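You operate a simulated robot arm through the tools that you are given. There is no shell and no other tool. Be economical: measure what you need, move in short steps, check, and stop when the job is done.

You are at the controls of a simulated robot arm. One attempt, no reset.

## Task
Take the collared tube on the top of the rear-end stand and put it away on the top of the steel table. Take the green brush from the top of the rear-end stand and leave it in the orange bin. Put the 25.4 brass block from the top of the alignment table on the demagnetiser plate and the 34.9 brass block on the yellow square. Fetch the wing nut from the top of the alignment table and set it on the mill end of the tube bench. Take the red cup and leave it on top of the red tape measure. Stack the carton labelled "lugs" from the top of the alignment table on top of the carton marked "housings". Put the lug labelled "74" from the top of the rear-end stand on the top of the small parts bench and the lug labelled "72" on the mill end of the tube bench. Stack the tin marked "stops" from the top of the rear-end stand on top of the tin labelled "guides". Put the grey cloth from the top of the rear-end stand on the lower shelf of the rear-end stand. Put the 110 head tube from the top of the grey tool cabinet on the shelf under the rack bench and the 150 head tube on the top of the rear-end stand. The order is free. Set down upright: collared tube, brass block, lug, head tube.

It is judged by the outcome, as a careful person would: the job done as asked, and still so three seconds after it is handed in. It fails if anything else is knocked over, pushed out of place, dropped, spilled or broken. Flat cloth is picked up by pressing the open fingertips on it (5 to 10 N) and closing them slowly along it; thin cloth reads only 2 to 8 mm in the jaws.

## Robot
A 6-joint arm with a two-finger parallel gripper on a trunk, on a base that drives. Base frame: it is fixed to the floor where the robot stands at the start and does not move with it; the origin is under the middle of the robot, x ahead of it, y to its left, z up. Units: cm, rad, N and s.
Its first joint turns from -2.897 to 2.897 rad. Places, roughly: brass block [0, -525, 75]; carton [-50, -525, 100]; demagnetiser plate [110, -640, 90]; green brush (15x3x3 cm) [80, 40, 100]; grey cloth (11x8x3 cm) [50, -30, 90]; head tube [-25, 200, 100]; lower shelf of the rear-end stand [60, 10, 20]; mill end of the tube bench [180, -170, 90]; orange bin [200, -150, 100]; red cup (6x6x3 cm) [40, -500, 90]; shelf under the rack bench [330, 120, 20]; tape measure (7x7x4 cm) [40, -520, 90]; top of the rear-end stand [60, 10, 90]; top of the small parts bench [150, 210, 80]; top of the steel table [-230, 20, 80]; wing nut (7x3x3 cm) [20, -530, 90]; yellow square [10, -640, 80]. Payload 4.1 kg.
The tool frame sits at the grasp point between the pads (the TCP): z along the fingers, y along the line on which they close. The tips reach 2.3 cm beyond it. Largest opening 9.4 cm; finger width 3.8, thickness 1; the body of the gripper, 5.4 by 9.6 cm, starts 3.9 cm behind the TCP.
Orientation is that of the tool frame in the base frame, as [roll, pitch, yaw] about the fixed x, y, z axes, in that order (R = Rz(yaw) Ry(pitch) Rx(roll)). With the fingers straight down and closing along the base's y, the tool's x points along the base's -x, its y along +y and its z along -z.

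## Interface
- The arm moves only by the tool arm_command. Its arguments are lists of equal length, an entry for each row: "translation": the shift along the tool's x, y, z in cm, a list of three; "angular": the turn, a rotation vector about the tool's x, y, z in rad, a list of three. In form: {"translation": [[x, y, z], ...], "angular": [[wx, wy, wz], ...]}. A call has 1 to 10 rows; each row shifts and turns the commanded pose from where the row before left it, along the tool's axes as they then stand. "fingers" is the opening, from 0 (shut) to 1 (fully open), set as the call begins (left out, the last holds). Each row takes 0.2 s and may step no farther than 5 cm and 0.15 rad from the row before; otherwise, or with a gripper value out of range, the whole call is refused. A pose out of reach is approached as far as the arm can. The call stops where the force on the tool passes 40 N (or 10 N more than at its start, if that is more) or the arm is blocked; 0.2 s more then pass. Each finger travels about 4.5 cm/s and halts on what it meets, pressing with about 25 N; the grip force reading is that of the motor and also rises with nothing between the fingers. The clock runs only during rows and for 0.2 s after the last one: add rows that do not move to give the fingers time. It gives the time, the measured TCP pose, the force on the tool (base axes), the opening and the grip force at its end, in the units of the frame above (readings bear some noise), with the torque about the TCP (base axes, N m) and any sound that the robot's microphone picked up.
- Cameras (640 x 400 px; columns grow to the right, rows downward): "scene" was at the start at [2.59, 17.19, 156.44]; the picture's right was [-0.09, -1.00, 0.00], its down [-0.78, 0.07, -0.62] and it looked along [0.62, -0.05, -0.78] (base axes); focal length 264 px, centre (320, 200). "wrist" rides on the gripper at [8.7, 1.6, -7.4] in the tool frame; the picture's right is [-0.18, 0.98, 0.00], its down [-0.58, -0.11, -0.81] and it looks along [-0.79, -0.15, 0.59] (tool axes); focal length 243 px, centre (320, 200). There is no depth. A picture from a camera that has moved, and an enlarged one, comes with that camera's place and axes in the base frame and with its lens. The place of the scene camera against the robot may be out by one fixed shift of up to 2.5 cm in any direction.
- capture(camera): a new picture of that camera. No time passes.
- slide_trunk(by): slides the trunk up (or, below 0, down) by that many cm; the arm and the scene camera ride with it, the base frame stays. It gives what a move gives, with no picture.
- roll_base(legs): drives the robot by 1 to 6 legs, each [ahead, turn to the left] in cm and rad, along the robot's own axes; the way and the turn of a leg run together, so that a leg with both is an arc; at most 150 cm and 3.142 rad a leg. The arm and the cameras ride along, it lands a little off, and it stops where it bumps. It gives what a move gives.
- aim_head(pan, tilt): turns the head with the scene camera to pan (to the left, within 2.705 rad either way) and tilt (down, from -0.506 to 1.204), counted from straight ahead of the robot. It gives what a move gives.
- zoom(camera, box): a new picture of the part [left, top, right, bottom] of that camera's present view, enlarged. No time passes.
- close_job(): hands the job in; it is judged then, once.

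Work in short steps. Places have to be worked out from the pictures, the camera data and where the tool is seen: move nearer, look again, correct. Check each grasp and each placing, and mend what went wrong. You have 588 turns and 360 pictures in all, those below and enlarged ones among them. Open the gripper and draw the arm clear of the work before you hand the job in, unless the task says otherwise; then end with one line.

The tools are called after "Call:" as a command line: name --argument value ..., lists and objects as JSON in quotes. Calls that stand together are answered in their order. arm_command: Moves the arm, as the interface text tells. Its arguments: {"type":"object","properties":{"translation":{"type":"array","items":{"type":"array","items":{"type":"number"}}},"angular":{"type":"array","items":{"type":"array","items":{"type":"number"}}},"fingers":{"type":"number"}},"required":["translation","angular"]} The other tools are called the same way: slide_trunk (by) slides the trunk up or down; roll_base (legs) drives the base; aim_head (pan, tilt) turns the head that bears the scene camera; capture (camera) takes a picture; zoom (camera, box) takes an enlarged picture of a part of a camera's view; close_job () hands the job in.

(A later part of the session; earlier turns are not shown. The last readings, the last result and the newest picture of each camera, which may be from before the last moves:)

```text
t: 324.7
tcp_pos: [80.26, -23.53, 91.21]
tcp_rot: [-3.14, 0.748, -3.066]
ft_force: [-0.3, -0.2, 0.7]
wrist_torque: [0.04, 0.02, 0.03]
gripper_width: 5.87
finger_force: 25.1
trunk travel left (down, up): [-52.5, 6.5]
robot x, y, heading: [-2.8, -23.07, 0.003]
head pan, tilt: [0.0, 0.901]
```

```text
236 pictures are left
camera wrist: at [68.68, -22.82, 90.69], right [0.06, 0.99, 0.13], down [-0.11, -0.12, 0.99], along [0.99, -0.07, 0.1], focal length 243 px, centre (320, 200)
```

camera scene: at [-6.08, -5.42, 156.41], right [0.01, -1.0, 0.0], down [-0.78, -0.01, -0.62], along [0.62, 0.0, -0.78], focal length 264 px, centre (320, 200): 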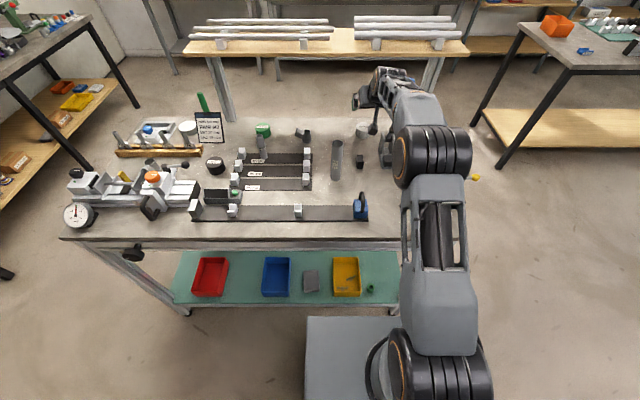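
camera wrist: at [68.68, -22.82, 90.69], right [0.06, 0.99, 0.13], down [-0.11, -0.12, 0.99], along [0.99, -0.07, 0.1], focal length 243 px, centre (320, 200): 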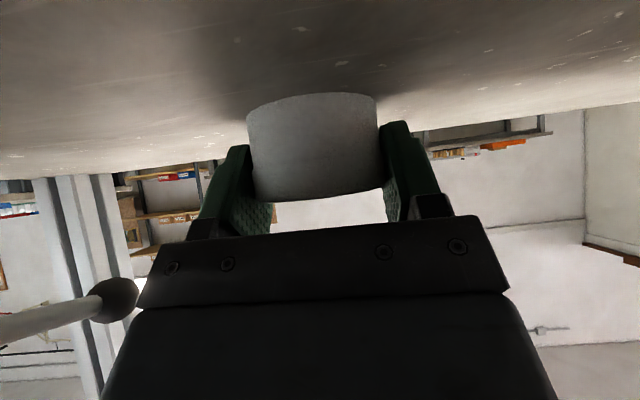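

Tin gripped (5.9 cm). I lift straight up 10 cm, then retract.

Call:
arm_command --translation '[[-0.68, 0, -0.733], [-1.36, 0, -1.466], [-2.04, 0, -2.2], [-2.04, 0, -2.2], [-1.36, 0, -1.466]]' --angular '[[0, 0, 0], [0, 0, 0], [0, 0, 0], [0, 0, 0], [0, 0, 0]]'

Call:
arm_command --translation '[[2.93, 0, -2.72], [2.93, 0, -2.72], [2.93, 0, -2.72], [2.93, 0, -2.72], [2.2, 0, -2.04], [0.57, 0, -3.9], [0.57, 0, -3.9]]' --angular '[[0, 0, 0], [0, 0, 0], [0, 0, 0], [0, 0, 0], [0, 0, 0], [0, 0, 0], [0, 0, 0]]'

Call:
capture --camera "wrist"

```text
t: 325.9
tcp_pos: [80.29, -23.72, 102.37]
tcp_rot: [-3.141, 0.747, -3.068]
ft_force: [0.2, -0.3, -1.4]
wrist_torque: [0.0, 0.0, 0.0]
gripper_width: 5.88
finger_force: 25.0
trunk travel left (down, up): [-52.5, 6.5]
robot x, y, heading: [-2.62, -23.06, 0.005]
head pan, tilt: [0.0, 0.901]
```

```text
t: 327.5
tcp_pos: [55.2, -25.69, 107.1]
tcp_rot: [3.141, 0.751, -3.068]
ft_force: [-0.5, 1.2, -1.7]
wrist_torque: [0.01, 0.03, 0.04]
gripper_width: 5.91
finger_force: 24.7
trunk travel left (down, up): [-52.5, 6.5]
robot x, y, heading: [-2.5, -23.03, 0.004]
head pan, tilt: [0.0, 0.901]
```

```text
235 pictures are left
camera wrist: at [43.6, -24.98, 106.74], right [0.06, 0.99, 0.13], down [-0.12, -0.12, 0.99], along [0.99, -0.07, 0.11], focal length 243 px, centre (320, 200)
```

wrist: 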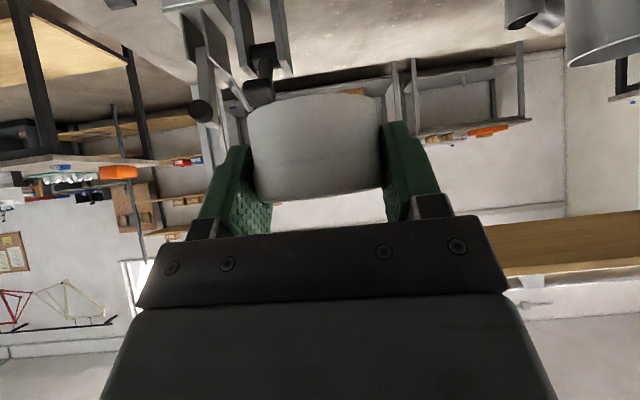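

Raise a bit more, then drive around to y≈32 in front of the guides tin.

Call:
arm_command --translation '[[-2.04, 0, -2.2], [-2.04, 0, -2.2]]' --angular '[[0, 0, 0], [0, 0, 0]]'

Call:
roll_base --legs '[[-24, 0], [0, 1.567], [55, 0], [0, -1.571], [14, 0]]'

Call:
capture --camera "scene"

Call:
capture --camera "wrist"

```text
t: 328.1
tcp_pos: [55.03, -25.78, 113.05]
tcp_rot: [-3.141, 0.748, -3.067]
ft_force: [-2.6, 1.1, -1.2]
wrist_torque: [0.0, -0.05, -0.1]
gripper_width: 5.9
finger_force: 24.8
trunk travel left (down, up): [-52.5, 6.5]
robot x, y, heading: [-2.79, -23.49, 0.006]
head pan, tilt: [0.0, 0.901]
```

```text
t: 341.2
tcp_pos: [44.69, 33.69, 112.96]
tcp_rot: [3.139, 0.746, -3.017]
ft_force: [0.4, -0.2, -2.7]
wrist_torque: [0.02, -0.02, 0.06]
gripper_width: 5.9
finger_force: 24.4
trunk travel left (down, up): [-52.5, 6.5]
robot x, y, heading: [-13.6, 33.53, 0.055]
head pan, tilt: [0.0, 0.901]
```

```text
234 pictures are left
camera scene: at [-11.46, 51.33, 156.41], right [0.05, -1.0, 0.0], down [-0.78, -0.04, -0.62], along [0.62, 0.03, -0.78], focal length 264 px, centre (320, 200)
```

scene: 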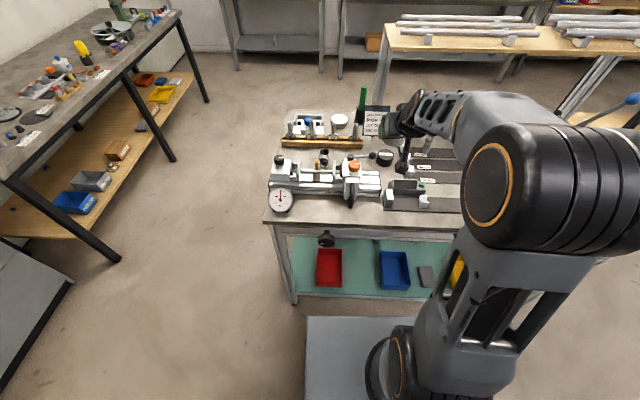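

```text
233 pictures are left
camera wrist: at [33.04, 33.89, 112.55], right [0.01, 0.99, 0.13], down [-0.11, -0.12, 0.99], along [0.99, -0.03, 0.1], focal length 243 px, centre (320, 200)
```

wrist: 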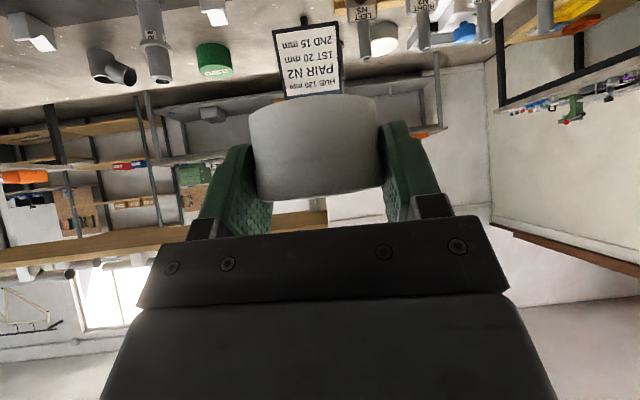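

Guides tin ≈[61,31]. I lower the hand 8 cm at this stand-off to see it.

Call:
arm_command --translation '[[2.04, 0, 2.2], [2.04, 0, 2.2], [1.36, 0, 1.47]]' --angular '[[0, 0, 0], [0, 0, 0], [0, 0, 0]]'

Call:
capture --camera "wrist"

```text
t: 342.0
tcp_pos: [44.73, 33.54, 104.84]
tcp_rot: [3.141, 0.746, -3.018]
ft_force: [0.3, -0.7, -1.8]
wrist_torque: [0.0, -0.02, 0.0]
gripper_width: 5.85
finger_force: 24.5
trunk travel left (down, up): [-52.5, 6.5]
robot x, y, heading: [-13.18, 33.54, 0.05]
head pan, tilt: [0.0, 0.901]
```

```text
232 pictures are left
camera wrist: at [33.05, 33.82, 104.48], right [0.01, 0.99, 0.13], down [-0.11, -0.12, 0.99], along [0.99, -0.03, 0.1], focal length 243 px, centre (320, 200)
```

wrist: 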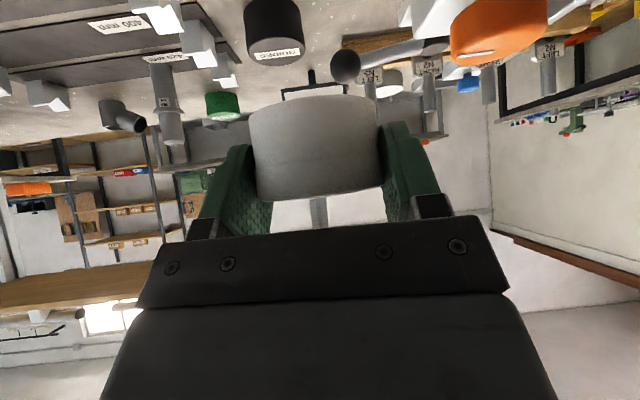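

Guides tin ≈[58.5,30.5]; lever ball stands left of it at y≈37. I move over it at this height.

Call:
arm_command --translation '[[-3.25, -1.57, 3.01], [-3.25, -1.57, 3.01], [-3.25, -1.57, 3.01]]' --angular '[[0, 0, 0], [0, 0, 0], [0, 0, 0]]'

Call:
capture --camera "wrist"

Call:
zoom --camera "scene" --box '[320, 80, 480, 200]'

```text
t: 342.8
tcp_pos: [58.49, 30.66, 104.86]
tcp_rot: [3.139, 0.745, -3.018]
ft_force: [0.3, -1.1, -1.7]
wrist_torque: [0.01, 0.05, 0.0]
gripper_width: 5.86
finger_force: 24.9
trunk travel left (down, up): [-52.5, 6.5]
robot x, y, heading: [-13.33, 33.43, 0.048]
head pan, tilt: [0.0, 0.901]
```

```text
231 pictures are left
camera wrist: at [46.88, 30.85, 104.38], right [0.01, 0.99, 0.13], down [-0.11, -0.12, 0.99], along [0.99, -0.03, 0.1], focal length 243 px, centre (320, 200)
```

wrist: 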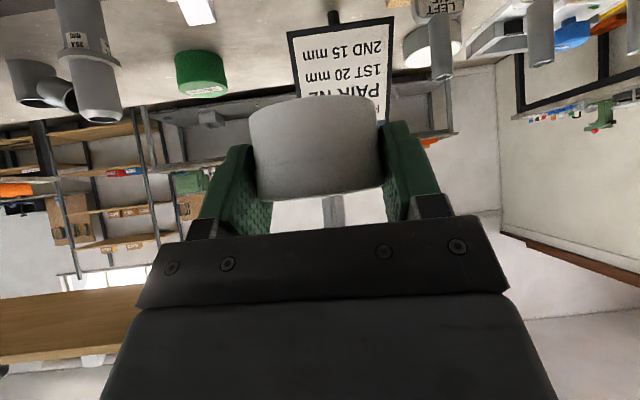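

```text
3.33 times, centred on (400, 140) of scene
camera zoom: at [-11.49, 51.32, 156.41], right [0.05, -1.0, 0.0], down [-0.78, -0.04, -0.62], along [0.62, 0.03, -0.78], focal length 879 px, centre (53, 400)
```

zoom: 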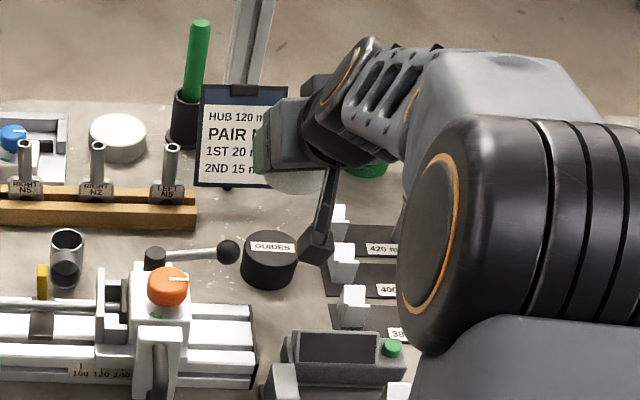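

Scene view confirms the layout. I descend 5 cm and compare the two tins directly in the wrist view.

Call:
arm_command --translation '[[1.02, 0, 1.1], [1.02, 0, 1.1], [1.02, 0, 1.1], [0.5, 0, 0.55]]' --angular '[[0, 0, 0], [0, 0, 0], [0, 0, 0], [0, 0, 0]]'

Call:
capture --camera "wrist"

Call:
zoom --camera "scene" --box '[360, 110, 440, 190]'

```text
t: 343.8
tcp_pos: [58.45, 30.65, 99.74]
tcp_rot: [3.141, 0.747, -3.018]
ft_force: [-0.2, 0.1, -1.7]
wrist_torque: [0.04, 0.03, -0.01]
gripper_width: 5.87
finger_force: 25.6
trunk travel left (down, up): [-52.5, 6.5]
robot x, y, heading: [-13.45, 33.4, 0.053]
head pan, tilt: [0.0, 0.901]
```

```text
229 pictures are left
camera wrist: at [46.81, 30.83, 99.28], right [0.01, 0.99, 0.13], down [-0.11, -0.12, 0.99], along [0.99, -0.03, 0.1], focal length 243 px, centre (320, 200)
```

wrist: 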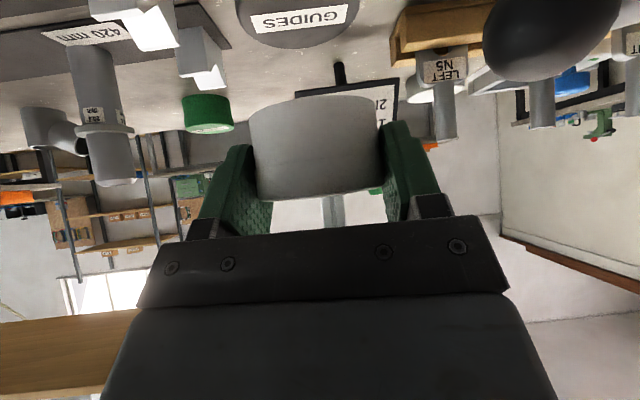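

```text
5.00 times, centred on (400, 150) of scene
camera zoom: at [-11.52, 51.32, 156.41], right [0.05, -1.0, 0.0], down [-0.78, -0.04, -0.62], along [0.62, 0.03, -0.78], focal length 1318 px, centre (-80, 450)
```

zoom: 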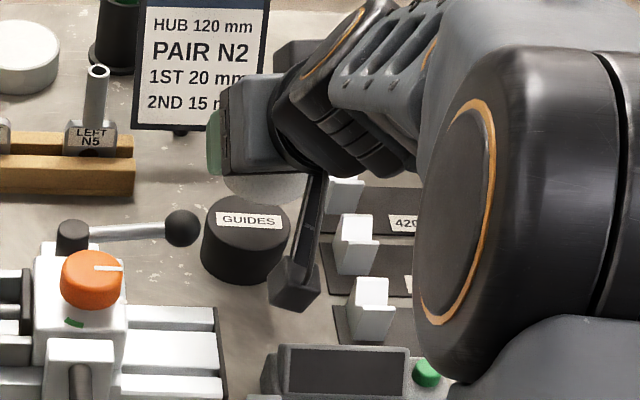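

The guides tin's top is at z≈92, centred under the held tin within a few mm. Descend slowly to contact (~z 96).

Call:
arm_command --translation '[[0.68, 0, 0.733], [0.68, 0, 0.733], [0.34, 0, 0.367], [0.34, 0, 0.367], [0.34, 0, 0.367], [0.34, 0, 0.367]]' --angular '[[0, 0, 0], [0, 0, 0], [0, 0, 0], [0, 0, 0], [0, 0, 0], [0, 0, 0]]'

Call:
zoom --camera "scene" --box '[360, 110, 440, 190]'

```text
t: 345.2
tcp_pos: [58.33, 30.58, 95.6]
tcp_rot: [3.139, 0.748, -3.019]
ft_force: [0.2, -1.4, -1.4]
wrist_torque: [-0.01, 0.01, -0.01]
gripper_width: 5.87
finger_force: 25.3
trunk travel left (down, up): [-52.5, 6.5]
robot x, y, heading: [-13.18, 33.73, 0.056]
head pan, tilt: [0.0, 0.901]
```

```text
5.00 times, centred on (400, 150) of scene
camera zoom: at [-11.53, 51.33, 156.41], right [0.05, -1.0, 0.0], down [-0.78, -0.04, -0.62], along [0.62, 0.03, -0.78], focal length 1318 px, centre (-80, 450)
```

zoom: 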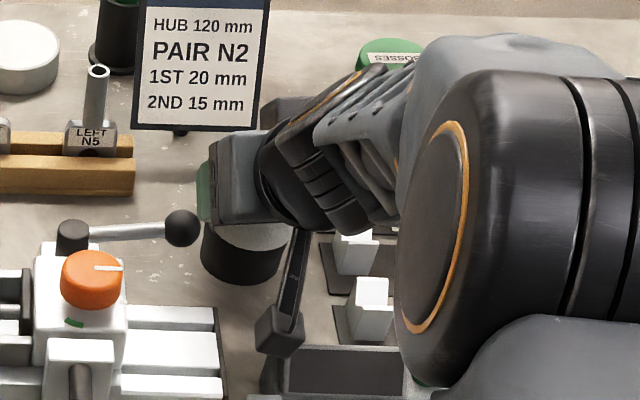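

No contact yet; continue with 0.3 cm steps.

Call:
arm_command --translation '[[0.2, 0, 0.22], [0.2, 0, 0.22], [0.2, 0, 0.22], [0.2, 0, 0.22]]' --angular '[[0, 0, 0], [0, 0, 0], [0, 0, 0], [0, 0, 0]]'

Call:
capture --camera "wrist"

```text
t: 346.2
tcp_pos: [58.45, 30.79, 94.85]
tcp_rot: [-3.14, 0.75, -3.018]
ft_force: [0.7, 4.1, 6.5]
wrist_torque: [-0.02, 0.75, -0.67]
gripper_width: 5.87
finger_force: 24.5
trunk travel left (down, up): [-52.5, 6.5]
robot x, y, heading: [-13.11, 33.43, 0.054]
head pan, tilt: [0.0, 0.901]
```

```text
226 pictures are left
camera wrist: at [46.79, 31.02, 94.27], right [0.01, 0.99, 0.13], down [-0.11, -0.12, 0.99], along [0.99, -0.03, 0.11], focal length 243 px, centre (320, 200)
```

wrist: 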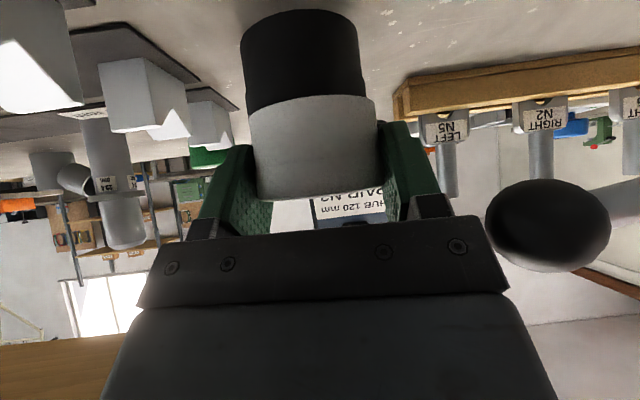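

The tins are aligned with no visible gap, but the camera paddle is touching the meter behind. I ease up 0.2 cm and release.

Call:
arm_command --translation '[[-0.14, 0, -0.15], [0, 0, 0]]' --angular '[[0, 0, 0], [0, 0, 0]]'

Call:
arm_command --translation '[[0, 0, 0], [0, 0, 0]]' --angular '[[0, 0, 0], [0, 0, 0]]' --fingers 0.75

Call:
capture --camera "wrist"

```text
t: 346.8
tcp_pos: [58.43, 30.81, 94.85]
tcp_rot: [3.138, 0.746, -3.018]
ft_force: [3.4, 6.7, -1.4]
wrist_torque: [0.12, -0.12, -0.8]
gripper_width: 5.85
finger_force: 25.4
trunk travel left (down, up): [-52.5, 6.5]
robot x, y, heading: [-13.19, 33.49, 0.054]
head pan, tilt: [0.0, 0.901]
```

```text
t: 347.4
tcp_pos: [58.18, 30.71, 94.81]
tcp_rot: [-3.14, 0.748, -3.019]
ft_force: [0.1, 8.8, -2.2]
wrist_torque: [0.11, -0.25, -1.01]
gripper_width: 7.04
finger_force: 0.1
trunk travel left (down, up): [-52.5, 6.5]
robot x, y, heading: [-13.38, 33.44, 0.057]
head pan, tilt: [0.0, 0.901]
```

```text
225 pictures are left
camera wrist: at [46.75, 30.99, 94.36], right [0.01, 0.99, 0.13], down [-0.11, -0.12, 0.99], along [0.99, -0.03, 0.1], focal length 243 px, centre (320, 200)
```

wrist: 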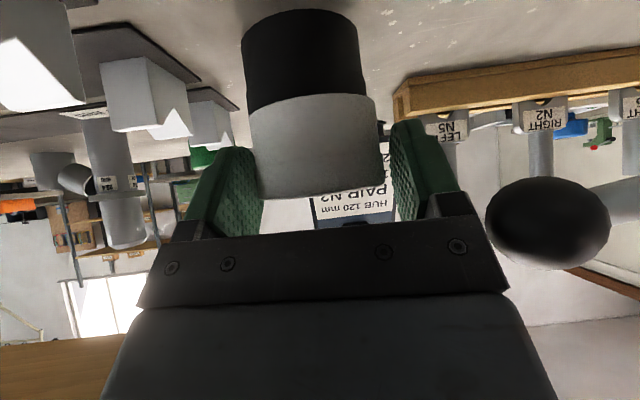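

Stacked. A side force (camera against the meter) remains; I nudge +y 0.4 and rise straight up.

Call:
arm_command --translation '[[0, 0.4, 0], [-0.68, 0, -0.733], [-1.36, 0, -1.466], [-2.04, 0, -2.2], [-2.04, 0, -2.2], [-2.04, 0, -2.2]]' --angular '[[0, 0, 0], [0, 0, 0], [0, 0, 0], [0, 0, 0], [0, 0, 0], [0, 0, 0]]'

Call:
capture --camera "wrist"

Call:
zoom --camera "scene" --box '[260, 80, 460, 220]'

```text
t: 348.8
tcp_pos: [58.31, 31.06, 106.85]
tcp_rot: [3.138, 0.748, -3.02]
ft_force: [0.1, -0.7, -0.1]
wrist_torque: [0.03, 0.0, 0.01]
gripper_width: 7.06
finger_force: 0.0
trunk travel left (down, up): [-52.5, 6.5]
robot x, y, heading: [-12.82, 33.65, 0.059]
head pan, tilt: [0.0, 0.901]
```

```text
224 pictures are left
camera wrist: at [46.68, 31.28, 106.49], right [0.01, 0.99, 0.13], down [-0.11, -0.12, 0.99], along [0.99, -0.03, 0.1], focal length 243 px, centre (320, 200)
```

wrist: 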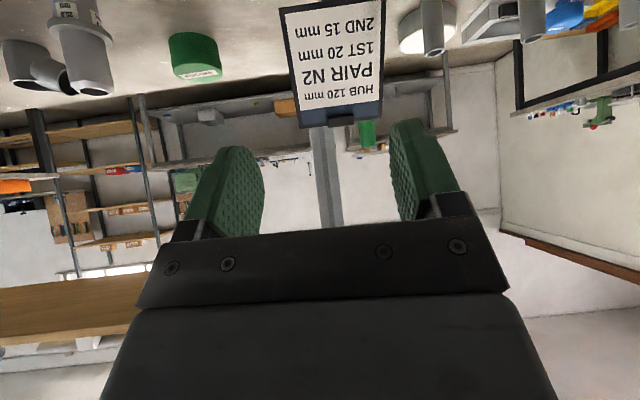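

```text
2.86 times, centred on (360, 150) of scene
camera zoom: at [-11.57, 51.33, 156.41], right [0.05, -1.0, 0.0], down [-0.78, -0.04, -0.62], along [0.62, 0.03, -0.78], focal length 753 px, centre (206, 343)
```

zoom: 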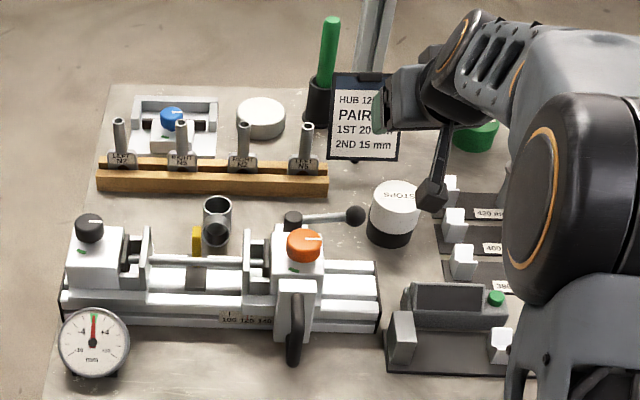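

Stops is stacked on guides, and nothing else moved. Next the collared tube (≈[68,15]) for the steel table: I reposition the robot to y≈15.

Call:
roll_base --legs '[[0, 0.5], [-34, 0], [0, -0.55], [28, 0]]'

Call:
capture --camera "scene"

Call:
capture --camera "wrist"

```text
t: 355.5
tcp_pos: [56.98, 8.91, 106.92]
tcp_rot: [3.14, 0.746, -3.078]
ft_force: [-0.1, 0.0, -0.5]
wrist_torque: [0.0, 0.01, 0.03]
gripper_width: 7.07
finger_force: 0.1
trunk travel left (down, up): [-52.5, 6.5]
robot x, y, heading: [-14.31, 15.47, 0.001]
head pan, tilt: [0.0, 0.901]
```

```text
222 pictures are left
camera scene: at [-11.56, 33.29, 156.41], right [0.0, -1.0, 0.0], down [-0.78, 0.0, -0.62], along [0.62, 0.0, -0.78], focal length 264 px, centre (320, 200)
```

scene: 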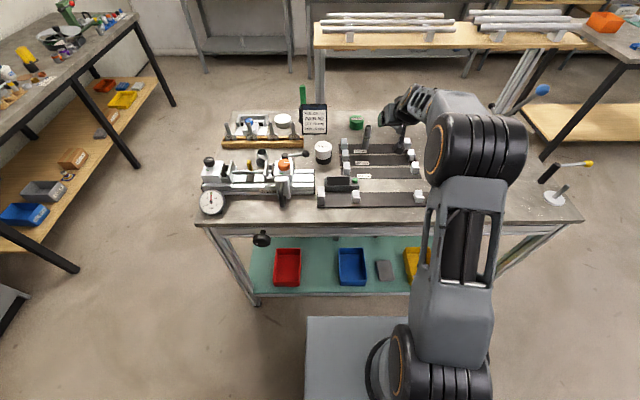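

```text
221 pictures are left
camera wrist: at [45.49, 9.82, 106.44], right [0.07, 0.99, 0.13], down [-0.11, -0.12, 0.99], along [0.99, -0.08, 0.1], focal length 243 px, centre (320, 200)
```

wrist: 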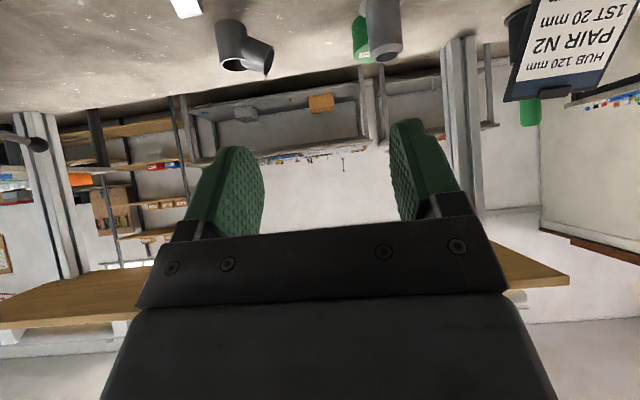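

Collared tube ≈[66.5,14.5], top ≈ z 97.5. I shift left 5.5 and lower 8 for a closer look.

Call:
arm_command --translation '[[1.36, 1.8, 1.47], [1.36, 1.8, 1.47], [1.36, 1.8, 1.47], [1.36, 0, 1.47]]' --angular '[[0, 0, 0], [0, 0, 0], [0, 0, 0], [0, 0, 0]]' --fingers 0.6

Call:
capture --camera "wrist"

```text
t: 356.5
tcp_pos: [56.95, 14.39, 99.02]
tcp_rot: [3.141, 0.746, -3.077]
ft_force: [0.0, 0.4, 0.5]
wrist_torque: [0.01, -0.03, -0.01]
gripper_width: 5.65
finger_force: 0.1
trunk travel left (down, up): [-52.5, 6.5]
robot x, y, heading: [-14.3, 15.24, -0.003]
head pan, tilt: [0.0, 0.901]
```

```text
220 pictures are left
camera wrist: at [45.26, 15.23, 98.56], right [0.07, 0.99, 0.13], down [-0.11, -0.12, 0.99], along [0.99, -0.08, 0.1], focal length 243 px, centre (320, 200)
```

wrist: 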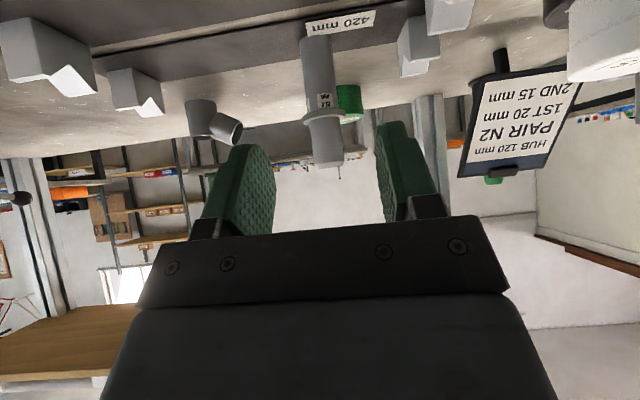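

Tube at ≈[64.5,15], z 88–97.8, collar at ≈94.3. I'll grip the lower part with the tube near the fingertips and with less tilt (0.5) to keep the camera off the strips; pull back, reduce tilt, and drive 8 cm closer.

Call:
arm_command --translation '[[2.93, 0, -2.72], [2.93, 0, -2.72]]' --angular '[[0, 0.123, 0], [0, 0.123, 0]]'

Call:
roll_base --legs '[[7, 0]]'

Call:
capture --camera "wrist"

```text
t: 357.1
tcp_pos: [48.74, 13.67, 99.47]
tcp_rot: [3.14, 0.501, -3.075]
ft_force: [-0.5, -0.2, 0.7]
wrist_torque: [0.01, -0.02, -0.01]
gripper_width: 5.64
finger_force: 0.0
trunk travel left (down, up): [-52.5, 6.5]
robot x, y, heading: [-14.27, 15.43, -0.004]
head pan, tilt: [0.0, 0.901]
```

```text
t: 358.2
tcp_pos: [55.93, 13.57, 99.29]
tcp_rot: [3.14, 0.501, -3.077]
ft_force: [0.2, -0.2, -0.2]
wrist_torque: [0.01, -0.02, -0.01]
gripper_width: 5.65
finger_force: 0.1
trunk travel left (down, up): [-52.5, 6.5]
robot x, y, heading: [-7.52, 15.16, -0.008]
head pan, tilt: [0.0, 0.901]
```

```text
219 pictures are left
camera wrist: at [44.59, 14.59, 101.72], right [0.1, 0.99, 0.09], down [0.13, -0.1, 0.99], along [0.99, -0.08, -0.14], focal length 243 px, centre (320, 200)
```

wrist: 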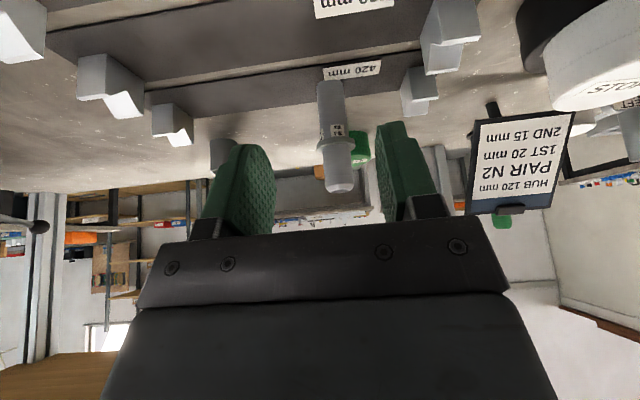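

Target TCP [63.6,14.8,91.2]. Lower first, then forward; check before closing.

Call:
arm_command --translation '[[1.3, 0.25, 2.37], [1.3, 0.25, 2.37], [1.3, 0.25, 2.37], [-2.25, 0, 1.23]]' --angular '[[0, 0, 0], [0, 0, 0], [0, 0, 0], [0, 0, 0]]'

Call:
capture --camera "wrist"

```text
t: 359.2
tcp_pos: [58.44, 14.65, 91.24]
tcp_rot: [3.14, 0.502, -3.074]
ft_force: [0.4, -0.3, -0.2]
wrist_torque: [0.0, -0.01, 0.0]
gripper_width: 5.66
finger_force: 0.1
trunk travel left (down, up): [-52.5, 6.5]
robot x, y, heading: [-7.28, 14.94, -0.005]
head pan, tilt: [0.0, 0.901]
```

```text
218 pictures are left
camera wrist: at [47.04, 15.54, 93.61], right [0.1, 0.99, 0.09], down [0.13, -0.1, 0.99], along [0.99, -0.08, -0.14], focal length 243 px, centre (320, 200)
```

wrist: 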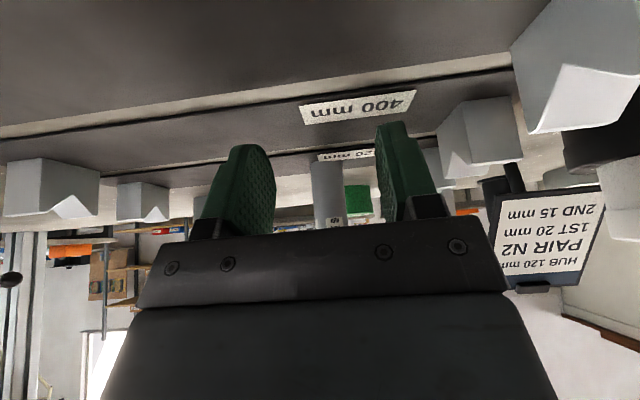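

Tube ≈[65,14.7]. Forward 4.9 and close.

Call:
arm_command --translation '[[-2.15, 0, 1.18], [-2.15, 0, 1.18]]' --angular '[[0, 0, 0], [0, 0, 0]]'

Call:
arm_command --translation '[[0, 0, 0], [0, 0, 0], [0, 0, 0], [0, 0, 0], [0, 0, 0]]' --angular '[[0, 0, 0], [0, 0, 0], [0, 0, 0], [0, 0, 0], [0, 0, 0]]' --fingers 0

Call:
capture --camera "wrist"

```text
t: 359.8
tcp_pos: [63.4, 14.92, 91.34]
tcp_rot: [3.14, 0.5, -3.074]
ft_force: [1.3, 0.0, -0.4]
wrist_torque: [-0.01, -0.01, 0.02]
gripper_width: 5.65
finger_force: 0.0
trunk travel left (down, up): [-52.5, 6.5]
robot x, y, heading: [-7.2, 15.49, -0.005]
head pan, tilt: [0.0, 0.901]
```

```text
t: 361.0
tcp_pos: [63.28, 14.91, 91.23]
tcp_rot: [3.141, 0.5, -3.075]
ft_force: [0.7, -0.2, -0.7]
wrist_torque: [-0.01, -0.03, -0.01]
gripper_width: 2.4
finger_force: 25.5
trunk travel left (down, up): [-52.5, 6.5]
robot x, y, heading: [-7.11, 15.58, -0.004]
head pan, tilt: [0.0, 0.901]
```

```text
217 pictures are left
camera wrist: at [52.01, 15.79, 93.68], right [0.1, 0.99, 0.09], down [0.13, -0.1, 0.99], along [0.99, -0.08, -0.14], focal length 243 px, centre (320, 200)
```

wrist: 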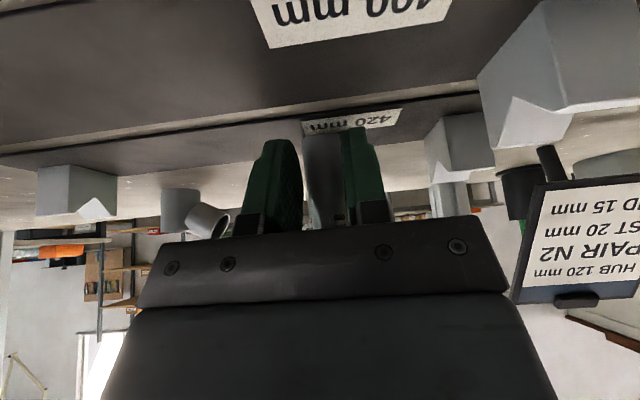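

Gripped (2.4 cm). Lift and tuck.

Call:
arm_command --translation '[[-0.96, 0, -1.75], [-1.44, 0, -2.63], [-1.44, 0, -2.63], [-1.44, 0, -2.63], [-1.44, 0, -2.63], [-1.44, 0, -2.63]]' --angular '[[0, 0, 0], [0, 0, 0], [0, 0, 0], [0, 0, 0], [0, 0, 0], [0, 0, 0]]'

Call:
arm_command --translation '[[3.5, 0, -1.92], [3.5, 0, -1.92], [3.5, 0, -1.92], [3.5, 0, -1.92]]' --angular '[[0, 0, 0], [0, 0, 0], [0, 0, 0], [0, 0, 0]]'

Call:
capture --camera "wrist"

Call:
zoom --camera "scene" --box '[260, 60, 500, 220]'

```text
t: 362.4
tcp_pos: [63.4, 15.07, 108.18]
tcp_rot: [3.142, 0.502, -3.075]
ft_force: [0.7, 0.3, -0.6]
wrist_torque: [-0.02, 0.04, 0.01]
gripper_width: 2.41
finger_force: 25.0
trunk travel left (down, up): [-52.5, 6.5]
robot x, y, heading: [-7.4, 15.26, -0.004]
head pan, tilt: [0.0, 0.901]
```

```text
t: 363.4
tcp_pos: [47.27, 14.02, 108.35]
tcp_rot: [3.14, 0.503, -3.075]
ft_force: [0.9, 0.7, 0.2]
wrist_torque: [0.0, 0.04, 0.03]
gripper_width: 2.41
finger_force: 24.5
trunk travel left (down, up): [-52.5, 6.5]
robot x, y, heading: [-7.47, 15.55, -0.006]
head pan, tilt: [0.0, 0.901]
```

```text
216 pictures are left
camera wrist: at [35.95, 14.88, 110.57], right [0.09, 0.99, 0.09], down [0.13, -0.1, 0.99], along [0.99, -0.08, -0.14], focal length 243 px, centre (320, 200)
```

wrist: 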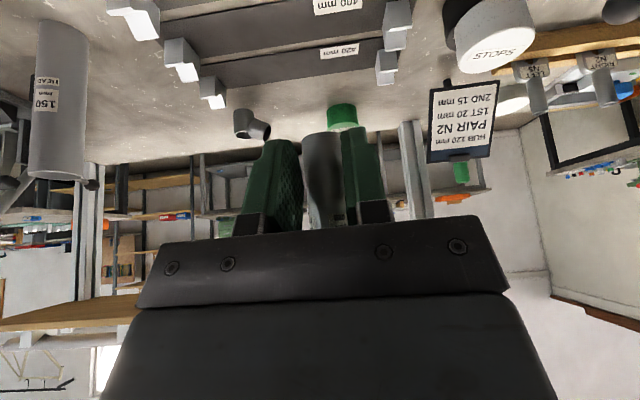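

```text
2.50 times, centred on (380, 140) of scene
camera zoom: at [-4.63, 33.27, 156.41], right [0.0, -1.0, 0.0], down [-0.78, 0.0, -0.62], along [0.62, 0.0, -0.78], focal length 659 px, centre (170, 350)
```

zoom: 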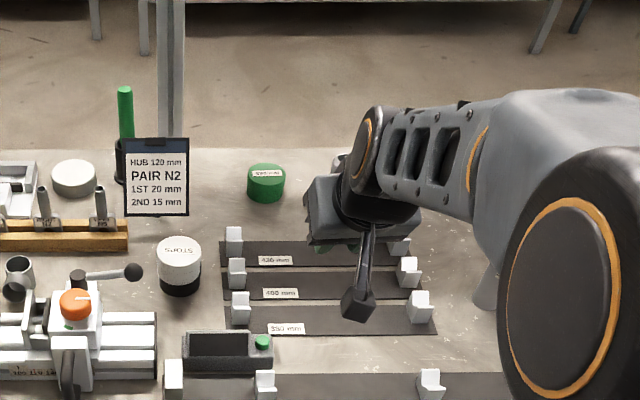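

Collared tube held. I back off, turn around and drive toward the steel table.

Call:
roll_base --legs '[[-26, 0], [0, 3.1], [110, 0]]'

Call:
aim_head --pan 0 --tilt 0.7

Call:
capture --camera "scene"

```text
t: 377.7
tcp_pos: [-197.64, 29.58, 108.2]
tcp_rot: [3.141, 0.5, -0.011]
ft_force: [0.3, 0.8, -0.7]
wrist_torque: [0.01, -0.04, 0.03]
gripper_width: 2.41
finger_force: 24.8
trunk travel left (down, up): [-52.5, 6.5]
robot x, y, heading: [-143.18, 23.81, 3.062]
head pan, tilt: [0.0, 0.901]
```

```text
t: 378.4
tcp_pos: [-197.65, 29.31, 108.15]
tcp_rot: [-3.141, 0.5, -0.008]
ft_force: [0.2, -0.1, -0.3]
wrist_torque: [0.02, -0.02, -0.01]
gripper_width: 2.42
finger_force: 25.2
trunk travel left (down, up): [-52.5, 6.5]
robot x, y, heading: [-143.24, 23.76, 3.064]
head pan, tilt: [0.0, 0.7]
```

```text
214 pictures are left
camera scene: at [-146.06, 8.48, 158.02], right [0.08, 1.0, 0.0], down [0.64, -0.05, -0.76], along [-0.76, 0.06, -0.64], focal length 264 px, centre (320, 200)
```

scene: 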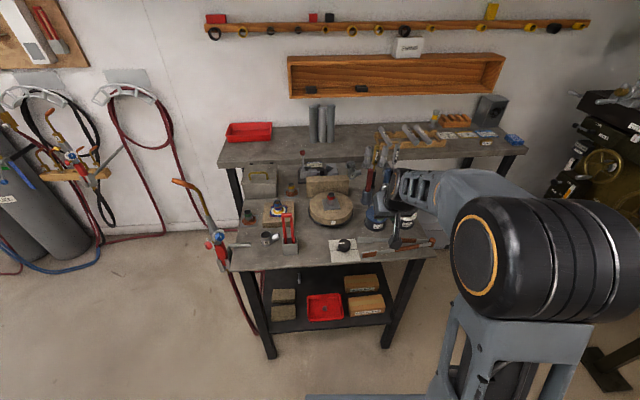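

The steel table is the small dark table right ahead; I zoom to find free space.

Call:
zoom --camera "scene" --box '[215, 140, 455, 300]'

Call:
capture --camera "wrist"

```text
2.50 times, centred on (335, 220) of scene
camera zoom: at [-146.06, 8.48, 158.02], right [0.08, 1.0, 0.0], down [0.64, -0.05, -0.76], along [-0.76, 0.06, -0.64], focal length 659 px, centre (282, 150)
```

zoom: 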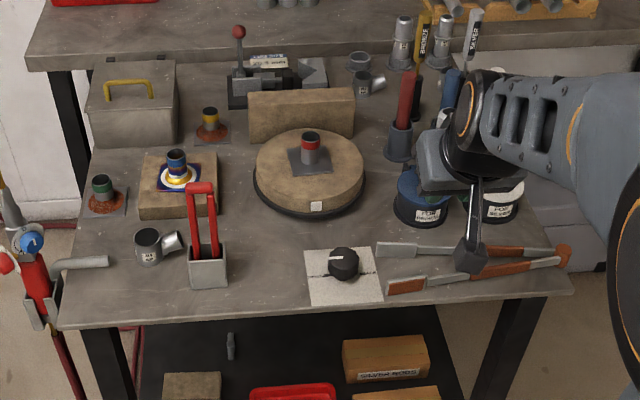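

```text
212 pictures are left
camera wrist: at [-186.56, 27.7, 110.54], right [-0.17, -0.98, 0.09], down [-0.12, 0.11, 0.99], along [-0.98, 0.16, -0.14], focal length 243 px, centre (320, 200)
```

wrist: 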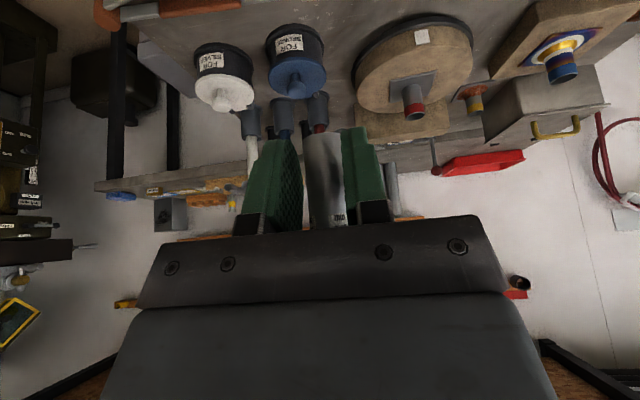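

Free spot between the red lighter and the magnet paper, ≈[-209.5,10.6]. I move the hand left over there at height.

Call:
arm_command --translation '[[0, 4.7, 0], [0, 4.7, 0], [0, 4.7, 0], [0, 4.6, 0], [-3.5, 0, 1.92], [-3.5, 0, 1.92]]' --angular '[[0, 0, 0], [0, 0, 0], [0, 0, 0], [0, 0, 0], [0, 0, 0], [0, 0, 0]]'

Call:
zoom --camera "scene" --box '[215, 140, 455, 300]'

Call:
capture --camera "wrist"

```text
t: 379.8
tcp_pos: [-205.77, 10.73, 108.19]
tcp_rot: [3.141, 0.501, -0.008]
ft_force: [1.0, 0.6, 0.0]
wrist_torque: [-0.01, -0.05, 0.0]
gripper_width: 2.42
finger_force: 25.1
trunk travel left (down, up): [-52.5, 6.5]
robot x, y, heading: [-143.23, 23.67, 3.063]
head pan, tilt: [0.0, 0.7]
```

```text
2.50 times, centred on (335, 220) of scene
camera zoom: at [-146.13, 8.48, 158.03], right [0.08, 1.0, 0.0], down [0.64, -0.05, -0.76], along [-0.76, 0.06, -0.64], focal length 659 px, centre (282, 150)
```

zoom: 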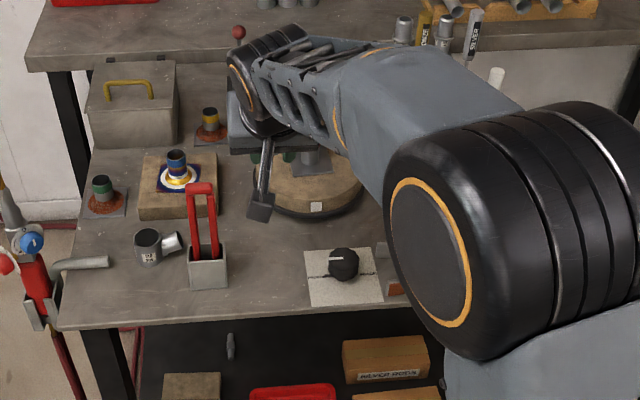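

```text
210 pictures are left
camera wrist: at [-194.61, 9.08, 110.53], right [-0.17, -0.98, 0.09], down [-0.12, 0.11, 0.99], along [-0.98, 0.16, -0.14], focal length 243 px, centre (320, 200)
```

wrist: 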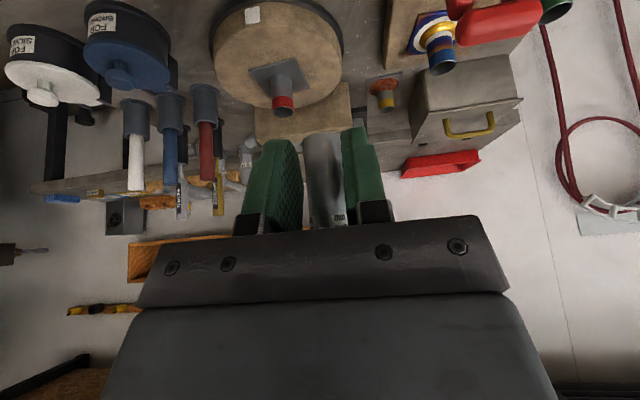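

I shift to y=12.5 for clearance from the red lighter, forward 2, and start down.

Call:
arm_command --translation '[[-1.75, -1.8, 0.96], [1.44, 0, 2.63], [1.44, 0, 2.63], [1.44, 0, 2.63], [1.44, 0, 2.63]]' --angular '[[0, 0, 0], [0, 0, 0], [0, 0, 0], [0, 0, 0], [0, 0, 0]]'

Call:
capture --camera "wrist"

Call:
zoom --camera "scene" --box '[215, 140, 455, 300]'

```text
t: 381.0
tcp_pos: [-207.71, 12.47, 96.04]
tcp_rot: [-3.141, 0.501, -0.009]
ft_force: [-1.7, 0.6, -0.5]
wrist_torque: [-0.02, -0.06, 0.01]
gripper_width: 2.41
finger_force: 25.4
trunk travel left (down, up): [-52.5, 6.5]
robot x, y, heading: [-143.08, 23.5, 3.062]
head pan, tilt: [0.0, 0.7]
```

```text
209 pictures are left
camera wrist: at [-196.66, 10.86, 98.37], right [-0.17, -0.98, 0.09], down [-0.12, 0.11, 0.99], along [-0.98, 0.16, -0.14], focal length 243 px, centre (320, 200)
```

wrist: 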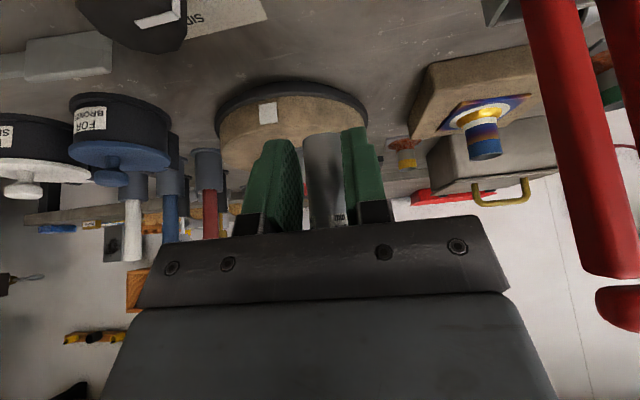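

```text
2.50 times, centred on (335, 220) of scene
camera zoom: at [-146.09, 8.46, 158.03], right [0.08, 1.0, 0.0], down [0.64, -0.05, -0.76], along [-0.76, 0.06, -0.64], focal length 659 px, centre (282, 150)
```

zoom: 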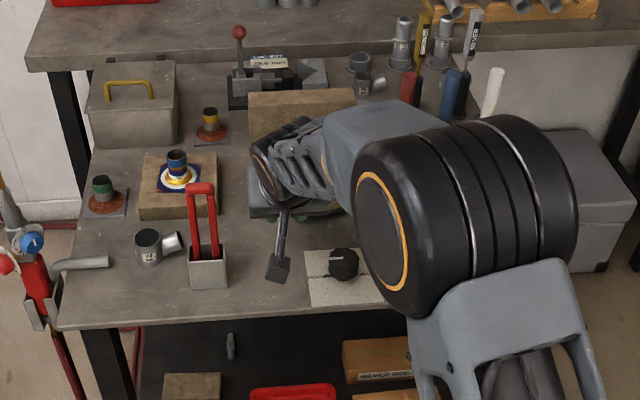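

Good clearances. Continue down.

Call:
arm_command --translation '[[0.96, 0, 1.755], [0.96, 0, 1.755], [0.96, 0, 1.755], [0.96, 0, 1.755], [0.48, 0, 0.877]]' --angular '[[0, 0, 0], [0, 0, 0], [0, 0, 0], [0, 0, 0], [0, 0, 0]]'

Call:
capture --camera "wrist"

```text
t: 382.2
tcp_pos: [-207.85, 12.32, 87.27]
tcp_rot: [3.139, 0.504, -0.008]
ft_force: [0.2, -0.1, 4.5]
wrist_torque: [0.0, 0.16, -0.02]
gripper_width: 2.42
finger_force: 24.7
trunk travel left (down, up): [-52.5, 6.5]
robot x, y, heading: [-143.49, 23.36, 3.065]
head pan, tilt: [0.0, 0.7]
```

```text
207 pictures are left
camera wrist: at [-196.73, 10.79, 89.63], right [-0.17, -0.98, 0.09], down [-0.12, 0.11, 0.99], along [-0.98, 0.16, -0.14], focal length 243 px, centre (320, 200)
```

wrist: 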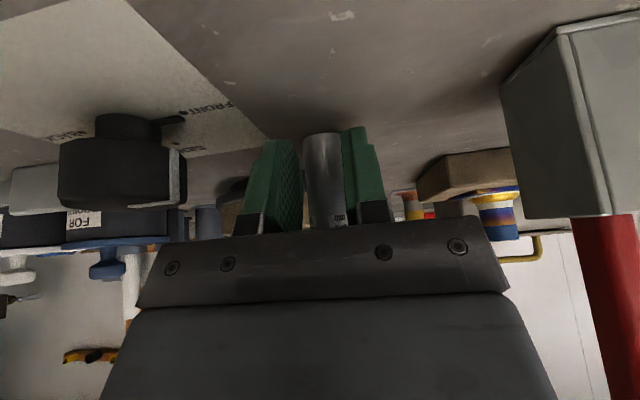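

Contact begins (4.5 N). Nudge 0.15 down and release, then check.

Call:
arm_command --translation '[[0.07, 0, 0.13], [0, 0, 0]]' --angular '[[0, 0, 0], [0, 0, 0]]'

Call:
arm_command --translation '[[0, 0, 0], [0, 0, 0], [0, 0, 0]]' --angular '[[0, 0, 0], [0, 0, 0], [0, 0, 0]]' --fingers 0.5

Call:
arm_command --translation '[[0.877, 0, -0.48], [1.75, 0, -0.96], [2.63, 0, -1.44], [2.63, 0, -1.44], [-1.44, 0, -2.63], [-1.44, 0, -2.63]]' --angular '[[0, 0, 0], [0, 0, 0], [0, 0, 0], [0, 0, 0], [0, 0, 0], [0, 0, 0]]'

Call:
capture --camera "wrist"

```text
t: 382.8
tcp_pos: [-207.93, 12.41, 87.23]
tcp_rot: [3.141, 0.507, -0.01]
ft_force: [-1.4, -0.6, 14.0]
wrist_torque: [0.01, 0.66, 0.02]
gripper_width: 2.4
finger_force: 24.9
trunk travel left (down, up): [-52.5, 6.5]
robot x, y, heading: [-143.29, 23.94, 3.063]
head pan, tilt: [0.0, 0.7]
```

```text
t: 383.6
tcp_pos: [-207.89, 12.45, 87.03]
tcp_rot: [3.141, 0.501, -0.008]
ft_force: [0.4, -0.8, 0.2]
wrist_torque: [0.0, -0.01, -0.03]
gripper_width: 4.71
finger_force: 0.1
trunk travel left (down, up): [-52.5, 6.5]
robot x, y, heading: [-143.15, 23.67, 3.063]
head pan, tilt: [0.0, 0.7]
```

```text
t: 385.0
tcp_pos: [-198.67, 12.48, 93.11]
tcp_rot: [3.141, 0.502, -0.009]
ft_force: [0.3, 0.3, 0.4]
wrist_torque: [0.01, -0.01, -0.02]
gripper_width: 4.67
finger_force: 0.0
trunk travel left (down, up): [-52.5, 6.5]
robot x, y, heading: [-143.77, 23.75, 3.063]
head pan, tilt: [0.0, 0.7]
```

```text
206 pictures are left
camera wrist: at [-187.6, 10.84, 95.44], right [-0.17, -0.98, 0.09], down [-0.12, 0.11, 0.99], along [-0.98, 0.16, -0.14], focal length 243 px, centre (320, 200)
```

wrist: 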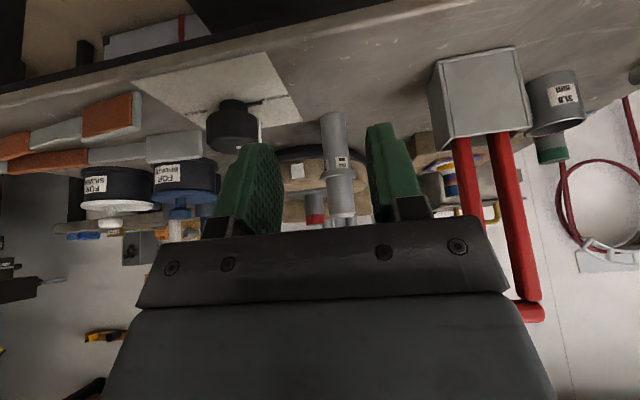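

The collared tube stands on the steel table. I raise and tuck, then drive to the left end of the stand for the brush.

Call:
arm_command --translation '[[-1.44, 0, -2.63], [-1.44, 0, -2.63], [-1.44, 0, -2.63], [-1.44, 0, -2.63], [-1.44, 0, -2.63], [0, -4, 0], [0, -4, 0], [0, -4, 0], [0, -4, 0]]' --angular '[[0, 0, 0], [0, 0, 0], [0, 0, 0], [0, 0, 0], [0, 0, 0], [0, 0, 0], [0, 0, 0], [0, 0, 0], [0, 0, 0]]'

Call:
roll_base --legs '[[-12, 0], [0, -2.48], [147, 0], [0, -0.583], [100, 0], [0, -1.571]]'

Call:
aim_head --pan 0 --tilt 0.85

Call:
capture --camera "scene"

Call:
capture --camera "wrist"

```text
t: 387.0
tcp_pos: [-198.65, 28.75, 107.97]
tcp_rot: [3.139, 0.501, -0.009]
ft_force: [-0.5, -0.6, 0.3]
wrist_torque: [0.02, 0.01, 0.02]
gripper_width: 4.72
finger_force: 0.0
trunk travel left (down, up): [-52.5, 6.5]
robot x, y, heading: [-143.41, 23.84, 3.062]
head pan, tilt: [0.0, 0.7]
```

```text
t: 411.1
tcp_pos: [88.91, 49.86, 108.09]
tcp_rot: [3.14, 0.501, 1.639]
ft_force: [-0.3, -0.1, -0.3]
wrist_torque: [0.05, 0.01, -0.01]
gripper_width: 4.7
finger_force: 0.0
trunk travel left (down, up): [-52.5, 6.5]
robot x, y, heading: [89.6, 105.2, -1.574]
head pan, tilt: [0.0, 0.7]
```

```text
t: 411.8
tcp_pos: [88.86, 50.02, 107.96]
tcp_rot: [-3.141, 0.503, 1.64]
ft_force: [-0.2, -0.8, -0.4]
wrist_torque: [0.01, 0.01, 0.04]
gripper_width: 4.71
finger_force: 0.0
trunk travel left (down, up): [-52.5, 6.5]
robot x, y, heading: [89.31, 105.75, -1.567]
head pan, tilt: [0.0, 0.85]
```

```text
205 pictures are left
camera scene: at [107.12, 104.77, 156.81], right [-1.0, 0.0, 0.0], down [0.0, 0.75, -0.66], along [0.0, -0.66, -0.75], focal length 264 px, centre (320, 200)
```

scene: 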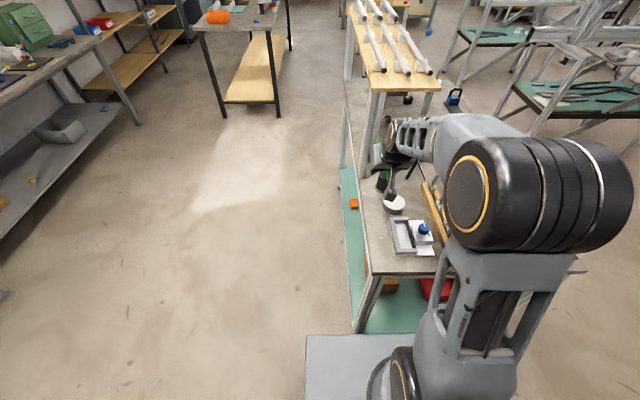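

```text
204 pictures are left
camera wrist: at [89.62, 61.2, 110.34], right [0.99, -0.09, 0.09], down [-0.1, -0.13, 0.99], along [-0.08, -0.99, -0.14], focal length 243 px, centre (320, 200)
```

wrist: 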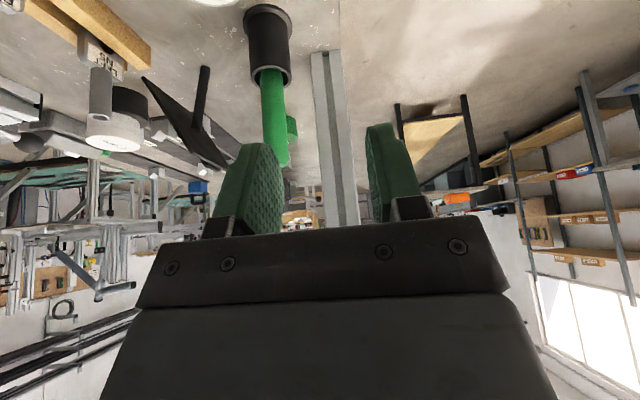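

Brush handle at ≈[84,39.5], top z≈103.5, in its cup; a post stands just behind-right. I align laterally and lower to z≈101, then look.

Call:
arm_command --translation '[[0, -2.75, 0], [0, -2.75, 0], [1.1, 0, 2.04], [1.1, 0, 2.04], [1.1, 0, 2.04]]' --angular '[[0, 0, 0], [0, 0, 0], [0, 0, 0], [0, 0, 0], [0, 0, 0]]'

Call:
capture --camera "wrist"

```text
t: 413.0
tcp_pos: [83.5, 49.51, 101.18]
tcp_rot: [3.141, 0.501, 1.64]
ft_force: [0.4, -0.3, 0.3]
wrist_torque: [0.02, -0.02, 0.02]
gripper_width: 4.71
finger_force: 0.1
trunk travel left (down, up): [-52.5, 6.5]
robot x, y, heading: [89.4, 105.14, -1.57]
head pan, tilt: [0.0, 0.85]
```

```text
203 pictures are left
camera wrist: at [84.22, 60.76, 103.46], right [0.99, -0.09, 0.09], down [-0.1, -0.13, 0.99], along [-0.08, -0.99, -0.14], focal length 243 px, centre (320, 200)
```

wrist: 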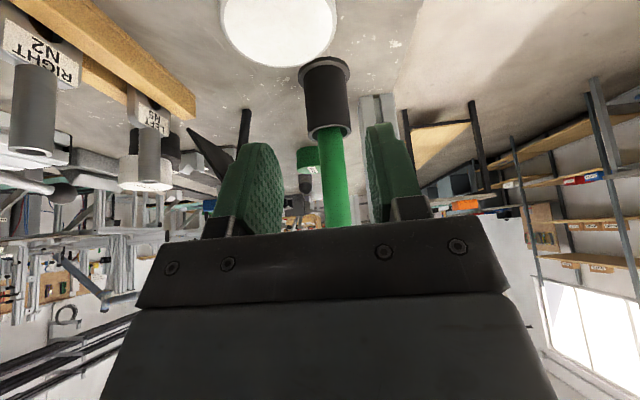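

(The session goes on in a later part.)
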